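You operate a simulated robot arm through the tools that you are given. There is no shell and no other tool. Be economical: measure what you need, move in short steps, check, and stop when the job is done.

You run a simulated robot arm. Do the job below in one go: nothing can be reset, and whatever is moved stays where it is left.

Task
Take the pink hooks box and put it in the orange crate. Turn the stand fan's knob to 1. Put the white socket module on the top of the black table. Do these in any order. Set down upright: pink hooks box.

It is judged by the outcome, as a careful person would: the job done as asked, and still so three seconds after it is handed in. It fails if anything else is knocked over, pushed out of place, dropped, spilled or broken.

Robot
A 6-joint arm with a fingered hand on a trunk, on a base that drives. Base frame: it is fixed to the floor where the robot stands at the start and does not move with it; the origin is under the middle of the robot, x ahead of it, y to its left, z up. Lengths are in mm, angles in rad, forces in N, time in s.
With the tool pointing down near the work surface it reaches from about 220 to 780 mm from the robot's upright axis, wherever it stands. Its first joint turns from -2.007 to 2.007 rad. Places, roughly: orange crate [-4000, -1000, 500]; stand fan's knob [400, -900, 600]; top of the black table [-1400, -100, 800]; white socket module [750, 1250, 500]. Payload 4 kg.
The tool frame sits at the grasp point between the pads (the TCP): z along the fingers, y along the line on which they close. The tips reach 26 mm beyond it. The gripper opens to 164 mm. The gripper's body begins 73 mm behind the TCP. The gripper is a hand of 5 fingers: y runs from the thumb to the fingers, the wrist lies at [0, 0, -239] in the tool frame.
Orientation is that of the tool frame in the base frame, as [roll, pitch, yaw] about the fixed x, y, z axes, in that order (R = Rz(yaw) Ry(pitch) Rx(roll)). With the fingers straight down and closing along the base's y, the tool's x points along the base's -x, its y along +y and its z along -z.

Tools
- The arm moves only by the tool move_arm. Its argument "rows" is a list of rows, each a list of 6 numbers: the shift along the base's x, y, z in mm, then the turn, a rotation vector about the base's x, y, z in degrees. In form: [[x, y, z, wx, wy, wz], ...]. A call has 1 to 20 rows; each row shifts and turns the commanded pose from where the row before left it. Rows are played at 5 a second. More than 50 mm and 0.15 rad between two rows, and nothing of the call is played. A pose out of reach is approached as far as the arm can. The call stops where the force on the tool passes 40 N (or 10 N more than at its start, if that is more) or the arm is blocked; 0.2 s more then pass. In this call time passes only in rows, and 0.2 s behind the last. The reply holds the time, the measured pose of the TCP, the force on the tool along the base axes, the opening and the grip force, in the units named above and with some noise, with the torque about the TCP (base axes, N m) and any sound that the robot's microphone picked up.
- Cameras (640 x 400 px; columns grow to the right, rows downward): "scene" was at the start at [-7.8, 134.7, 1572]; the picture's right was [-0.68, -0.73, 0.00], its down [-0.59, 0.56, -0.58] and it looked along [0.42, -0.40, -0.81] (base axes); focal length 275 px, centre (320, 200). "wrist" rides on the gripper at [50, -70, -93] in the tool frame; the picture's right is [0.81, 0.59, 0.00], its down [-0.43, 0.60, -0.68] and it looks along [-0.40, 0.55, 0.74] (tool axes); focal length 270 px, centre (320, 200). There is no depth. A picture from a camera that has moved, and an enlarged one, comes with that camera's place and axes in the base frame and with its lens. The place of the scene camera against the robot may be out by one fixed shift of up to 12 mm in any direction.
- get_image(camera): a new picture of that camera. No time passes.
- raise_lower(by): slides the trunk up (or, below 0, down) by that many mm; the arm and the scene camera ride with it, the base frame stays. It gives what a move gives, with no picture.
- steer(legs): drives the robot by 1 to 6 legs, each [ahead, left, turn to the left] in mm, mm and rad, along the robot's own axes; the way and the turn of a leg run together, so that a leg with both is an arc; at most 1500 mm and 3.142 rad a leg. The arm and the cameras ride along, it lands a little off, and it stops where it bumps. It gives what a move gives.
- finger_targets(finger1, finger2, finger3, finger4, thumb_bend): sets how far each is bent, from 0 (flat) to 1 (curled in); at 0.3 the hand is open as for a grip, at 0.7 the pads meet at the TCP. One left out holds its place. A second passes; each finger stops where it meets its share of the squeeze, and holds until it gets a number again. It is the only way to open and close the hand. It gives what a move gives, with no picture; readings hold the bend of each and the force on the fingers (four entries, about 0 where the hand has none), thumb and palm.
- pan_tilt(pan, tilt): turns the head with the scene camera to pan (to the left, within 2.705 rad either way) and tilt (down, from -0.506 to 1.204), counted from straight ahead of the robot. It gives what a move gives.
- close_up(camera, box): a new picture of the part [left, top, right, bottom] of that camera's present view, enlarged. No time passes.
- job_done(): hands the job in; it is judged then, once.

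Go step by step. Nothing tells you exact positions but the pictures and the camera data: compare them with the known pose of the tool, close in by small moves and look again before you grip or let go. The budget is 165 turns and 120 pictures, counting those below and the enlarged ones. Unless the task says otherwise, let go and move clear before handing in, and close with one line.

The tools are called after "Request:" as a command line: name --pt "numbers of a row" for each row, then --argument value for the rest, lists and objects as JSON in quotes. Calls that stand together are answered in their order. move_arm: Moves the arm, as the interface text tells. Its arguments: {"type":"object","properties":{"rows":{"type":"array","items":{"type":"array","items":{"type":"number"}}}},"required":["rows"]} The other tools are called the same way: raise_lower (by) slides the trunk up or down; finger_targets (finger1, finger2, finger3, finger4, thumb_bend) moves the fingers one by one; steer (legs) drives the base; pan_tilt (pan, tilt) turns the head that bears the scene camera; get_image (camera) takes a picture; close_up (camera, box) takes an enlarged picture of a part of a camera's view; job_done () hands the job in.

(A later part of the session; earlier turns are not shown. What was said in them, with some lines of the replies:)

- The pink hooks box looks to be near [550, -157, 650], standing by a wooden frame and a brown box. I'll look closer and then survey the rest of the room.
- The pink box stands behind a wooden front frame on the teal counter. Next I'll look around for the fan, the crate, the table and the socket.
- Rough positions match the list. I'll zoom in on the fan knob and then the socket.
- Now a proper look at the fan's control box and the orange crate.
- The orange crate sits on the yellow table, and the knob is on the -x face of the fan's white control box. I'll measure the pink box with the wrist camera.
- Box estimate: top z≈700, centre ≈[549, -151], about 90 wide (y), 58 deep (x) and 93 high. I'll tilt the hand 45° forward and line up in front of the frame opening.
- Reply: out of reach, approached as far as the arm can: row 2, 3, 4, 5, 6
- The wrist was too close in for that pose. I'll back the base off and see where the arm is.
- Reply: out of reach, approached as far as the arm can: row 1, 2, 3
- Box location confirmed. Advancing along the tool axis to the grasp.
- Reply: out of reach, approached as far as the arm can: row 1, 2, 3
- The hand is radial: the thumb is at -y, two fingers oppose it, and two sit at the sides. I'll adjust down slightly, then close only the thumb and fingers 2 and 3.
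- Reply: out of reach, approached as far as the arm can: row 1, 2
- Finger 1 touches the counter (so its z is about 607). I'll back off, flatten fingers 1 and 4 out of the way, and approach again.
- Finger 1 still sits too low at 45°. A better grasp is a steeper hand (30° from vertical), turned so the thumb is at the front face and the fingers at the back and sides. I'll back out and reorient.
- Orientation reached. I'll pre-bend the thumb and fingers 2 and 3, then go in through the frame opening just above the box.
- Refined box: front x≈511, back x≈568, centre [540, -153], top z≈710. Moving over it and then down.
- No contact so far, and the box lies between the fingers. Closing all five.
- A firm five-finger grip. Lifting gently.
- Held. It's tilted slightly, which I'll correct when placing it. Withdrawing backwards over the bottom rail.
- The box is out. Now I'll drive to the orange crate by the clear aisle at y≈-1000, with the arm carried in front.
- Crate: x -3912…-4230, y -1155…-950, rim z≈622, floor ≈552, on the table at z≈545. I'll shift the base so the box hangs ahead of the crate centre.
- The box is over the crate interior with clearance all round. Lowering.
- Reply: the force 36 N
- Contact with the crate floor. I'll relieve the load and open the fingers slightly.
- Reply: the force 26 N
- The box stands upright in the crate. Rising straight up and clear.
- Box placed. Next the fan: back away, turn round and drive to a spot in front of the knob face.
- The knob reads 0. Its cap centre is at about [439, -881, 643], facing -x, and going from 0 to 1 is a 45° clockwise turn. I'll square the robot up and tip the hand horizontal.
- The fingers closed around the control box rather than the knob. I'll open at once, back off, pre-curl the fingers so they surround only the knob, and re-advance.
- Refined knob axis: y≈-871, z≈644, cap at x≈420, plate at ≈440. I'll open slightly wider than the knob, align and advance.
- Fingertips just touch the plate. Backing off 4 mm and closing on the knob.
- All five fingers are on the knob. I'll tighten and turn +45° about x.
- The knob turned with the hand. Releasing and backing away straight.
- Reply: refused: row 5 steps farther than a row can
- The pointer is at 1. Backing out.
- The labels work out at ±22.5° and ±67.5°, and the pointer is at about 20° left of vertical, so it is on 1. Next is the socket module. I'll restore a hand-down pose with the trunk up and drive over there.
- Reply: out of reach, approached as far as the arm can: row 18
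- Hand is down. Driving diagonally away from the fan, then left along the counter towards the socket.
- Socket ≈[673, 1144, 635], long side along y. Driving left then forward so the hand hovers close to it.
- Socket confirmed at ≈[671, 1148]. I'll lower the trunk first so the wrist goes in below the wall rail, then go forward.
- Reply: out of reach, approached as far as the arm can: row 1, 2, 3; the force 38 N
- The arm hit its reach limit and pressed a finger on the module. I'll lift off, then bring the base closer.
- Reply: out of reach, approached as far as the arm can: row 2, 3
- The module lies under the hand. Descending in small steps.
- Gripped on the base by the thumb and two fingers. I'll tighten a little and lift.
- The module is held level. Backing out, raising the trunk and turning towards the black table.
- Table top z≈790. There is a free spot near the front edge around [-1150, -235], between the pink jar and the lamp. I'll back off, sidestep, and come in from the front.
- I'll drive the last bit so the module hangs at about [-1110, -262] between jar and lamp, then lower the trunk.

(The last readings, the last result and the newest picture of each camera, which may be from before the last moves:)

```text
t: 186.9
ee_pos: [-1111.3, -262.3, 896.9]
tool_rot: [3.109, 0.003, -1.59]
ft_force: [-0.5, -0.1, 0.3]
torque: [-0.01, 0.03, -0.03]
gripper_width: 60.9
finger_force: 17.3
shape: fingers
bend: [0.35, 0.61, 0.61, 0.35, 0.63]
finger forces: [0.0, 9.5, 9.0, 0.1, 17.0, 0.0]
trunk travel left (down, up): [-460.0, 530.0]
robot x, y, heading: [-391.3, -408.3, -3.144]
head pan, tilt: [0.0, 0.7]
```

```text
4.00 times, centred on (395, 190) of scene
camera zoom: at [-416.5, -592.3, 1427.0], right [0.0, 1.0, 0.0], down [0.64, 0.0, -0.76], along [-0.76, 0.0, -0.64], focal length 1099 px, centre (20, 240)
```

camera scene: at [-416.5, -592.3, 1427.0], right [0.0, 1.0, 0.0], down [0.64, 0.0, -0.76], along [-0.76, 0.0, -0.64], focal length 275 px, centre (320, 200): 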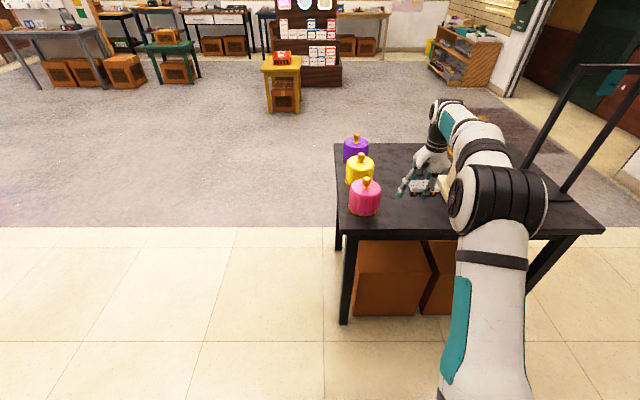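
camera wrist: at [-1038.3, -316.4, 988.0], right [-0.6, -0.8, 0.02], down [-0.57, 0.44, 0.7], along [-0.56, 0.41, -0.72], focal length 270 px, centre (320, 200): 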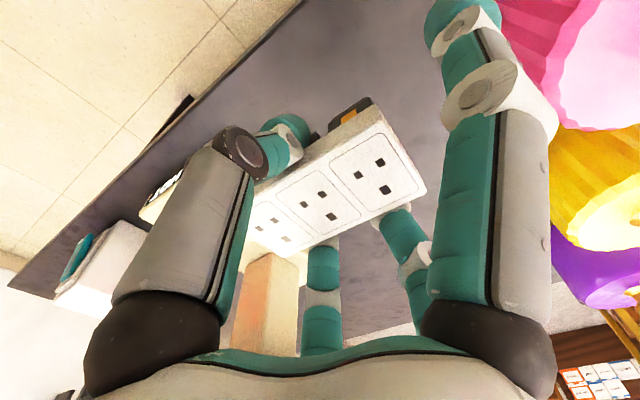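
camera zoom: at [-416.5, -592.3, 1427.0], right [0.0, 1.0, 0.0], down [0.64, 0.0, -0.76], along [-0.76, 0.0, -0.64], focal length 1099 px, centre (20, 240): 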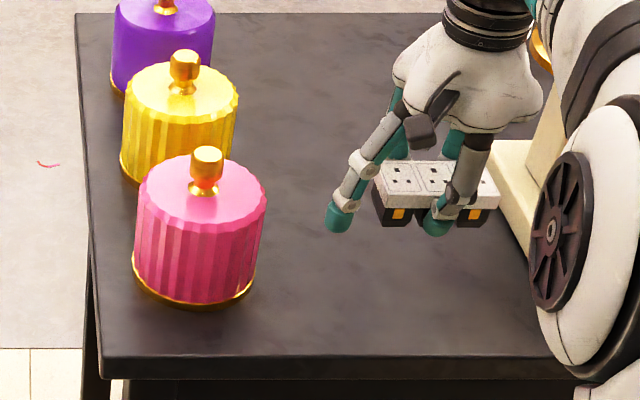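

Clearances to jar and lamp are ~40 mm each side. Lowering.

Request:
move_arm --pt "0 0 -15 0 0 0" --pt "0 0 -15 0 0 0" --pt "0 0 -12 0 0 0" --pt "0 0 -8 0 0 0"

Request:
move_arm --pt "0 0 -4 0 0 0" --pt "0 0 -4 0 0 0"

Request:
close_up --camera "scene" --box '[335, 140, 455, 240]'

```text
t: 187.9
ee_pos: [-1111.2, -262.2, 847.0]
tool_rot: [3.109, 0.002, -1.588]
ft_force: [-0.4, 0.2, -1.0]
torque: [0.0, 0.0, 0.0]
gripper_width: 60.5
finger_force: 17.6
shape: fingers
bend: [0.35, 0.61, 0.61, 0.35, 0.63]
finger forces: [0.1, 9.5, 9.0, 0.0, 17.0, 0.0]
trunk travel left (down, up): [-460.0, 530.0]
robot x, y, heading: [-394.2, -406.4, -3.137]
head pan, tilt: [0.0, 0.7]
```

```text
t: 188.5
ee_pos: [-1111.1, -263.2, 839.5]
tool_rot: [3.109, 0.004, -1.588]
ft_force: [-0.4, -0.2, -0.4]
torque: [0.01, 0.02, 0.04]
gripper_width: 60.8
finger_force: 17.6
shape: fingers
bend: [0.35, 0.61, 0.61, 0.35, 0.63]
finger forces: [0.0, 9.5, 8.9, 0.0, 17.0, 0.1]
trunk travel left (down, up): [-460.0, 530.0]
robot x, y, heading: [-390.8, -408.5, -3.142]
head pan, tilt: [0.0, 0.7]
```

```text
4.00 times, centred on (395, 190) of scene
camera zoom: at [-416.6, -592.3, 1426.9], right [0.0, 1.0, 0.0], down [0.64, 0.0, -0.76], along [-0.76, 0.0, -0.64], focal length 1099 px, centre (20, 240)
```

zoom: 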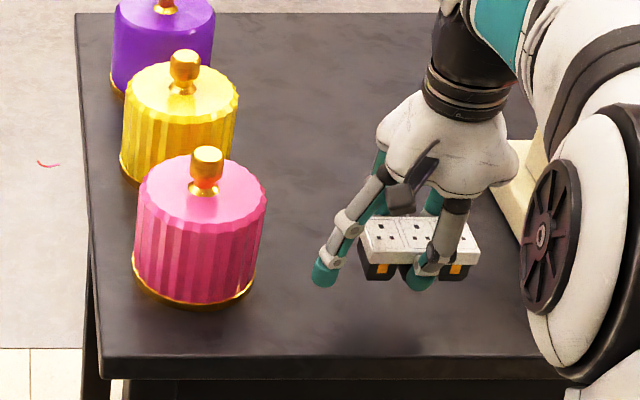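

Request:
move_arm --pt "0 0 -4 0 0 0" --pt "0 0 -4 0 0 0" --pt "0 0 -4 0 0 0" --pt "0 0 -4 0 0 0"

Request:
close_up --camera "scene" --box '[335, 140, 455, 240]'

```text
t: 189.5
ee_pos: [-1111.6, -262.5, 824.3]
tool_rot: [3.109, 0.003, -1.59]
ft_force: [-0.1, 0.4, 0.0]
torque: [0.01, 0.05, 0.0]
gripper_width: 61.0
finger_force: 17.1
shape: fingers
bend: [0.35, 0.61, 0.61, 0.35, 0.63]
finger forces: [0.0, 9.5, 9.0, 0.0, 17.0, 0.0]
trunk travel left (down, up): [-460.0, 530.0]
robot x, y, heading: [-388.5, -404.6, -3.145]
head pan, tilt: [0.0, 0.7]
```

```text
4.00 times, centred on (395, 190) of scene
camera zoom: at [-416.6, -592.3, 1426.9], right [0.0, 1.0, 0.0], down [0.64, 0.0, -0.76], along [-0.76, 0.0, -0.64], focal length 1099 px, centre (20, 240)
```

zoom: 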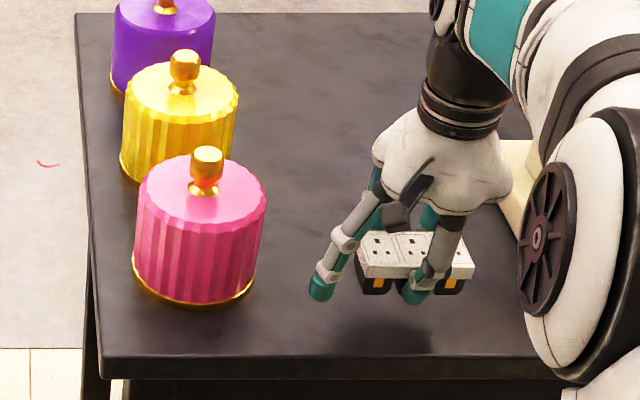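

The shadow and a re-triangulation put the table top nearer z≈750, with its front edge at x≈-1070. I'll move a bit further in before setting down.

Request:
steer --legs '[[45, -15, 0]]'

Request:
move_arm --pt "0 0 -6 0 0 0" --pt "0 0 -6 0 0 0" --pt "0 0 -6 0 0 0"

Request:
get_image --camera "scene"

Request:
get_image --camera "wrist"

```text
t: 190.4
ee_pos: [-1155.2, -247.7, 822.6]
tool_rot: [3.109, 0.003, -1.589]
ft_force: [-0.4, 0.4, -0.9]
torque: [0.0, 0.02, 0.03]
gripper_width: 60.9
finger_force: 17.8
shape: fingers
bend: [0.35, 0.61, 0.61, 0.35, 0.63]
finger forces: [0.0, 9.5, 9.0, 0.1, 17.1, 0.0]
trunk travel left (down, up): [-460.0, 530.0]
robot x, y, heading: [-435.5, -393.1, -3.143]
head pan, tilt: [0.0, 0.7]
```

```text
t: 191.2
ee_pos: [-1155.8, -246.9, 802.7]
tool_rot: [3.109, 0.003, -1.587]
ft_force: [0.0, -0.2, -1.0]
torque: [-0.04, -0.01, 0.0]
gripper_width: 60.6
finger_force: 18.0
shape: fingers
bend: [0.35, 0.61, 0.61, 0.35, 0.63]
finger forces: [0.0, 9.4, 9.0, 0.0, 17.0, 0.1]
trunk travel left (down, up): [-460.0, 530.0]
robot x, y, heading: [-433.4, -388.2, -3.141]
head pan, tilt: [0.0, 0.7]
```

```text
16 pictures are left
camera scene: at [-461.1, -577.1, 1426.9], right [0.0, 1.0, 0.0], down [0.64, 0.0, -0.76], along [-0.76, 0.0, -0.64], focal length 275 px, centre (320, 200)
```

scene: 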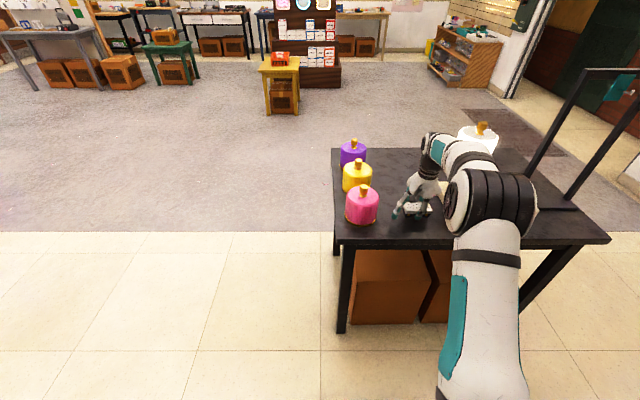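

```text
15 pictures are left
camera wrist: at [-1082.6, -301.0, 895.5], right [-0.6, -0.8, 0.02], down [-0.57, 0.44, 0.7], along [-0.56, 0.41, -0.72], focal length 270 px, centre (320, 200)
```

wrist: 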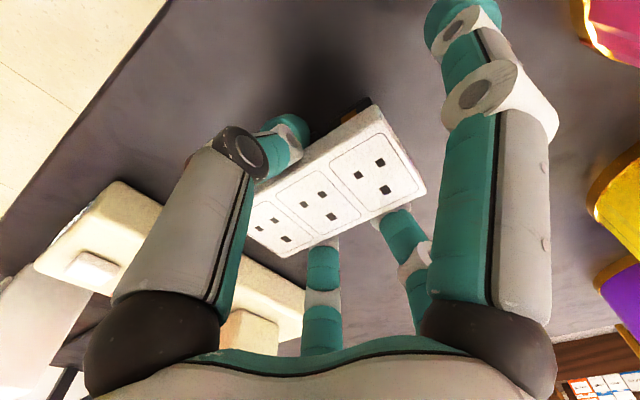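

Request:
close_up --camera "scene" --box '[345, 150, 465, 250]'

```text
4.00 times, centred on (405, 200) of scene
camera zoom: at [-461.1, -577.1, 1426.9], right [0.0, 1.0, 0.0], down [0.64, 0.0, -0.76], along [-0.76, 0.0, -0.64], focal length 1099 px, centre (-20, 200)
```

zoom: 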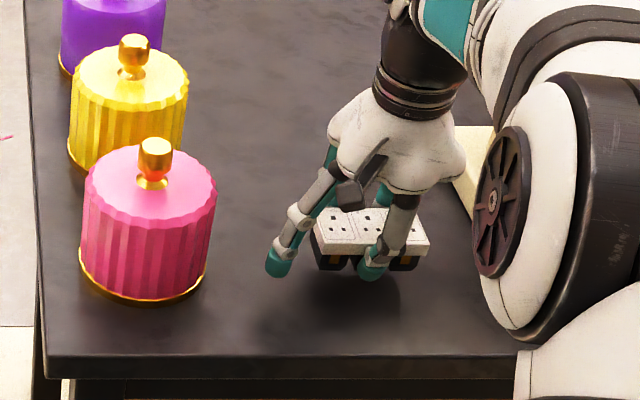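

Request:
move_arm --pt "0 0 -4 0 0 0" --pt "0 0 -4 0 0 0" --pt "0 0 -3 0 0 0"

Request:
move_arm --pt "0 0 -3 0 0 0" --pt "0 0 -3 0 0 0"

```text
t: 192.0
ee_pos: [-1156.0, -248.1, 793.9]
tool_rot: [3.111, 0.002, -1.589]
ft_force: [0.6, -0.2, -0.5]
torque: [-0.02, 0.02, -0.02]
gripper_width: 60.9
finger_force: 17.7
shape: fingers
bend: [0.35, 0.61, 0.61, 0.35, 0.63]
finger forces: [0.0, 9.5, 8.9, 0.1, 17.0, 0.0]
trunk travel left (down, up): [-460.0, 530.0]
robot x, y, heading: [-437.4, -389.2, -3.14]
head pan, tilt: [0.0, 0.7]
```

```text
t: 192.6
ee_pos: [-1155.4, -248.5, 787.5]
tool_rot: [3.108, 0.004, -1.588]
ft_force: [-0.3, 0.2, -1.6]
torque: [0.02, 0.0, -0.04]
gripper_width: 61.0
finger_force: 17.9
shape: fingers
bend: [0.35, 0.61, 0.61, 0.35, 0.63]
finger forces: [0.0, 9.6, 9.0, 0.1, 17.1, 0.0]
trunk travel left (down, up): [-460.0, 530.0]
robot x, y, heading: [-432.8, -387.7, -3.141]
head pan, tilt: [0.0, 0.7]
```

Request:
move_arm --pt "0 0 -3 0 0 0" --pt "0 0 -3 0 0 0"

Request:
move_arm --pt "0 0 -3 0 0 0" --pt "0 0 -2 0 0 0"

Request:
close_up --camera "scene" --box '[345, 150, 465, 250]'

```text
t: 193.2
ee_pos: [-1155.6, -247.8, 785.6]
tool_rot: [3.105, 0.003, -1.588]
ft_force: [1.0, -1.2, 15.4]
torque: [-0.05, -0.07, 0.0]
gripper_width: 60.6
finger_force: 20.0
shape: fingers
bend: [0.35, 0.61, 0.6, 0.35, 0.64]
finger forces: [0.0, 10.2, 9.8, 0.1, 19.7, 0.0]
trunk travel left (down, up): [-460.0, 530.0]
robot x, y, heading: [-433.9, -388.4, -3.14]
head pan, tilt: [0.0, 0.7]
```

```text
t: 193.8
ee_pos: [-1154.7, -246.3, 782.5]
tool_rot: [3.101, 0.006, -1.588]
ft_force: [3.9, -0.8, 38.7]
torque: [-0.01, 0.06, -0.02]
gripper_width: 61.1
finger_force: 28.0
shape: fingers
bend: [0.35, 0.6, 0.6, 0.35, 0.65]
finger forces: [0.0, 15.9, 14.0, 0.0, 26.0, 0.1]
trunk travel left (down, up): [-460.0, 530.0]
robot x, y, heading: [-435.2, -391.4, -3.143]
head pan, tilt: [0.0, 0.7]
```

```text
4.00 times, centred on (405, 200) of scene
camera zoom: at [-456.7, -578.0, 1427.3], right [0.0, 1.0, 0.0], down [0.64, 0.0, -0.77], along [-0.77, 0.0, -0.64], focal length 1099 px, centre (-20, 200)
```

zoom: 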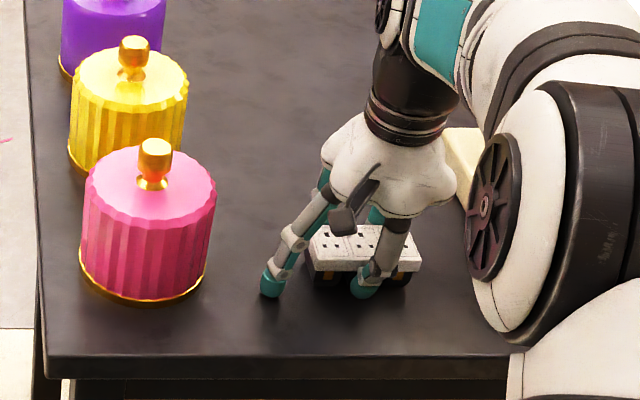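

Contact at TCP z≈786. I'll relieve the load by 5 mm and release.

Request:
move_arm --pt "0 0 3 0 0 0" --pt "0 0 2 0 0 0"

Request:
finger_targets --finger2 0.48 --finger3 0.48 --thumb_bend 0.48

Request:
get_image --camera "wrist"

```text
t: 194.4
ee_pos: [-1154.9, -248.0, 782.5]
tool_rot: [3.106, 0.002, -1.588]
ft_force: [-1.2, -0.4, 26.0]
torque: [-0.02, 0.17, -0.02]
gripper_width: 61.1
finger_force: 22.5
shape: fingers
bend: [0.35, 0.6, 0.6, 0.35, 0.65]
finger forces: [0.0, 13.2, 12.1, 0.0, 20.4, 0.0]
trunk travel left (down, up): [-460.0, 530.0]
robot x, y, heading: [-433.6, -388.4, -3.142]
head pan, tilt: [0.0, 0.7]
```

```text
t: 195.4
ee_pos: [-1154.6, -248.5, 782.8]
tool_rot: [3.106, 0.004, -1.588]
ft_force: [-8.2, 1.4, 26.6]
torque: [-0.11, -0.34, -0.02]
gripper_width: 61.4
finger_force: 12.9
shape: fingers
bend: [0.35, 0.49, 0.48, 0.35, 0.54]
finger forces: [0.0, 3.7, 0.1, 0.0, 22.7, 0.1]
trunk travel left (down, up): [-460.0, 530.0]
robot x, y, heading: [-438.9, -389.7, -3.139]
head pan, tilt: [0.0, 0.7]
```

```text
12 pictures are left
camera wrist: at [-1081.9, -301.4, 874.2], right [-0.6, -0.8, 0.02], down [-0.56, 0.44, 0.7], along [-0.57, 0.41, -0.71], focal length 270 px, centre (320, 200)
```

wrist: 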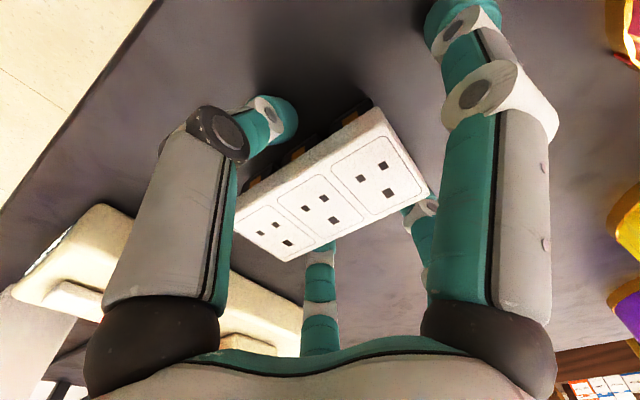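

The thumb tip is pressing on the table; raising a few mm frees it.

Request:
move_arm --pt "0 0 4 0 0 0" --pt "0 0 4 0 0 0"

Request:
close_up --camera "scene" --box '[345, 150, 465, 250]'

```text
t: 196.0
ee_pos: [-1153.0, -248.8, 785.6]
tool_rot: [3.116, 0.001, -1.587]
ft_force: [-0.1, -0.2, -0.5]
torque: [-0.01, 0.04, 0.03]
gripper_width: 66.2
finger_force: 0.1
shape: fingers
bend: [0.35, 0.48, 0.48, 0.35, 0.48]
finger forces: [0.0, 0.0, 0.0, 0.0, 0.1, 0.1]
trunk travel left (down, up): [-460.0, 530.0]
robot x, y, heading: [-436.2, -390.0, -3.145]
head pan, tilt: [0.0, 0.7]
```

```text
4.00 times, centred on (405, 200) of scene
camera zoom: at [-460.9, -577.2, 1426.5], right [0.0, 1.0, 0.0], down [0.64, 0.0, -0.76], along [-0.76, 0.0, -0.64], focal length 1099 px, centre (-20, 200)
```

zoom: 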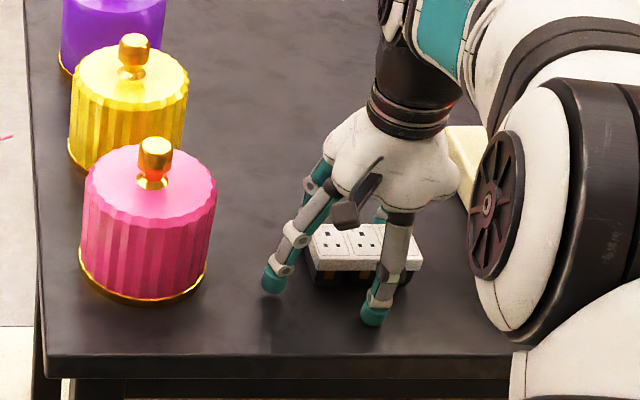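

Released and resting flat. Lifting straight up.

Request:
move_arm --pt "0 0 10 0 0 0" --pt "0 0 15 0 0 0" --pt "0 0 25 0 0 0" --pt "0 0 30 0 0 0"

Request:
raise_lower --by 150

Request:
steer --legs '[[-280, 0, 0]]'

Request:
get_image --camera "scene"

Request:
close_up --camera "scene" --box '[320, 130, 480, 250]'

```text
t: 197.0
ee_pos: [-1155.0, -247.0, 870.8]
tool_rot: [3.11, 0.003, -1.589]
ft_force: [0.2, 0.0, -0.2]
torque: [0.02, 0.03, -0.02]
gripper_width: 66.0
finger_force: 0.1
shape: fingers
bend: [0.35, 0.48, 0.48, 0.35, 0.48]
finger forces: [0.0, 0.0, 0.1, 0.0, 0.1, 0.1]
trunk travel left (down, up): [-460.0, 530.0]
robot x, y, heading: [-434.6, -388.2, -3.142]
head pan, tilt: [0.0, 0.7]
```

```text
t: 198.8
ee_pos: [-1156.1, -247.4, 1018.4]
tool_rot: [3.11, 0.003, -1.587]
ft_force: [-0.1, -0.9, 0.1]
torque: [-0.06, 0.01, -0.02]
gripper_width: 66.0
finger_force: 0.0
shape: fingers
bend: [0.35, 0.48, 0.48, 0.35, 0.48]
finger forces: [0.1, 0.0, 0.0, 0.0, 0.0, 0.1]
trunk travel left (down, up): [-610.0, 380.0]
robot x, y, heading: [-437.7, -390.7, -3.141]
head pan, tilt: [0.0, 0.7]
```

```text
t: 200.7
ee_pos: [-872.9, -248.7, 1020.1]
tool_rot: [3.108, 0.006, -1.587]
ft_force: [-0.4, 0.4, 0.1]
torque: [-0.06, 0.0, 0.04]
gripper_width: 66.1
finger_force: 0.0
shape: fingers
bend: [0.35, 0.48, 0.48, 0.35, 0.48]
finger forces: [0.0, 0.1, 0.0, 0.0, 0.1, 0.1]
trunk travel left (down, up): [-610.0, 380.0]
robot x, y, heading: [-148.4, -390.5, -3.136]
head pan, tilt: [0.0, 0.7]
```

```text
10 pictures are left
camera scene: at [-177.5, -576.9, 1576.9], right [0.0, 1.0, 0.0], down [0.64, 0.0, -0.77], along [-0.77, 0.0, -0.64], focal length 275 px, centre (320, 200)
```

scene: 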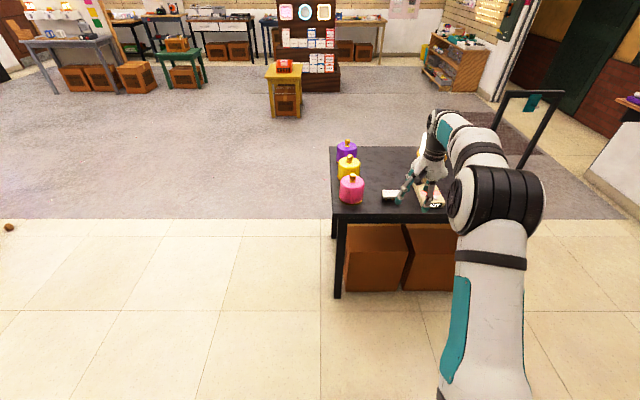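

```text
3.33 times, centred on (400, 190) of scene
camera zoom: at [-177.5, -576.9, 1576.9], right [0.0, 1.0, 0.0], down [0.64, 0.0, -0.77], along [-0.77, 0.0, -0.64], focal length 916 px, centre (53, 233)
```

zoom: 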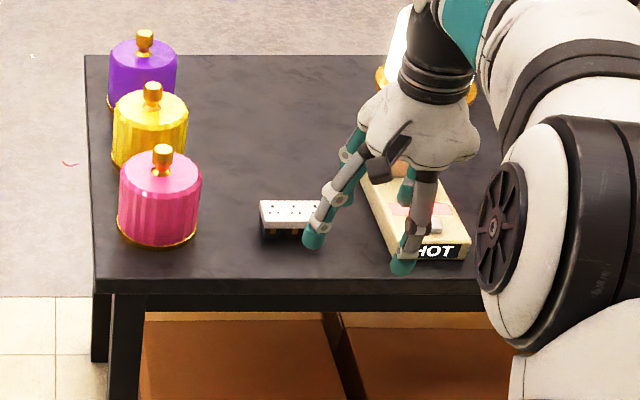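

The socket sits flat on the black table. One last check that the fan knob is still at 1.

Request:
pan_tilt --pan 2.46 --tilt 0.75

Request:
get_image --camera "scene"

```text
t: 203.0
ee_pos: [-872.9, -248.2, 1019.8]
tool_rot: [3.109, 0.004, -1.583]
ft_force: [0.4, 0.6, -0.3]
torque: [0.0, -0.01, 0.0]
gripper_width: 66.1
finger_force: 0.0
shape: fingers
bend: [0.35, 0.48, 0.48, 0.35, 0.48]
finger forces: [0.0, 0.1, 0.1, 0.0, 0.0, 0.1]
trunk travel left (down, up): [-610.0, 380.0]
robot x, y, heading: [-153.1, -389.7, -3.143]
head pan, tilt: [2.459, 0.75]
```

```text
8 pictures are left
camera scene: at [-29.0, -628.9, 1572.7], right [-0.63, -0.78, 0.0], down [-0.53, 0.43, -0.73], along [0.57, -0.46, -0.68], focal length 275 px, centre (320, 200)
```

scene: 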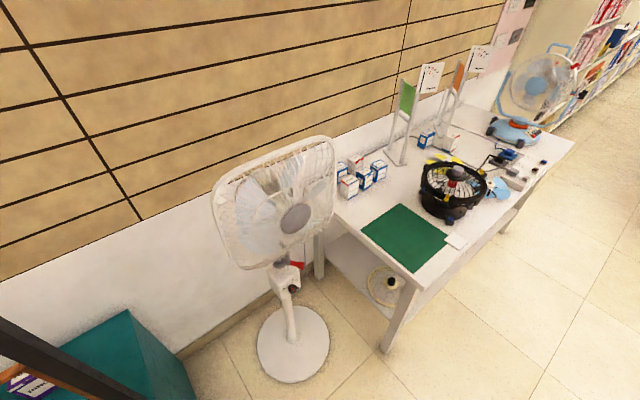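

Request:
close_up --camera "scene" --box '[265, 255, 325, 315]'

```text
6.67 times, centred on (295, 285) of scene
camera zoom: at [-29.0, -628.9, 1572.7], right [-0.63, -0.78, 0.0], down [-0.53, 0.43, -0.73], along [0.57, -0.46, -0.68], focal length 1832 px, centre (487, -367)
```

zoom: 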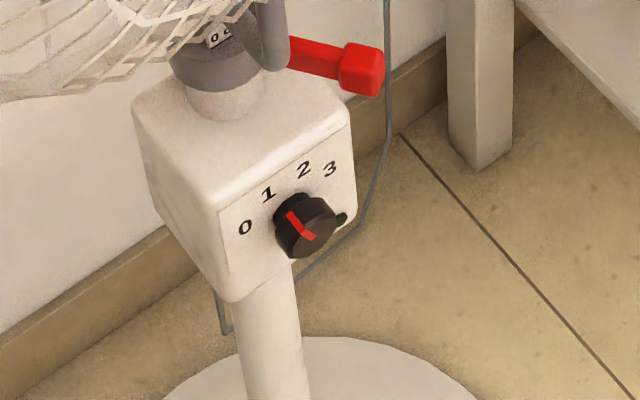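

The knob still points to 1, the pink box stands in the crate, and the socket is on the black table, with the hand clear of everything. Handing in.

Request:
job_done

```text
The job is handed in.
```

All three tasks are done: the pink hooks box stands upright in the orange crate, the stand fan's knob is at 1, and the white socket module lies flat on the black table.
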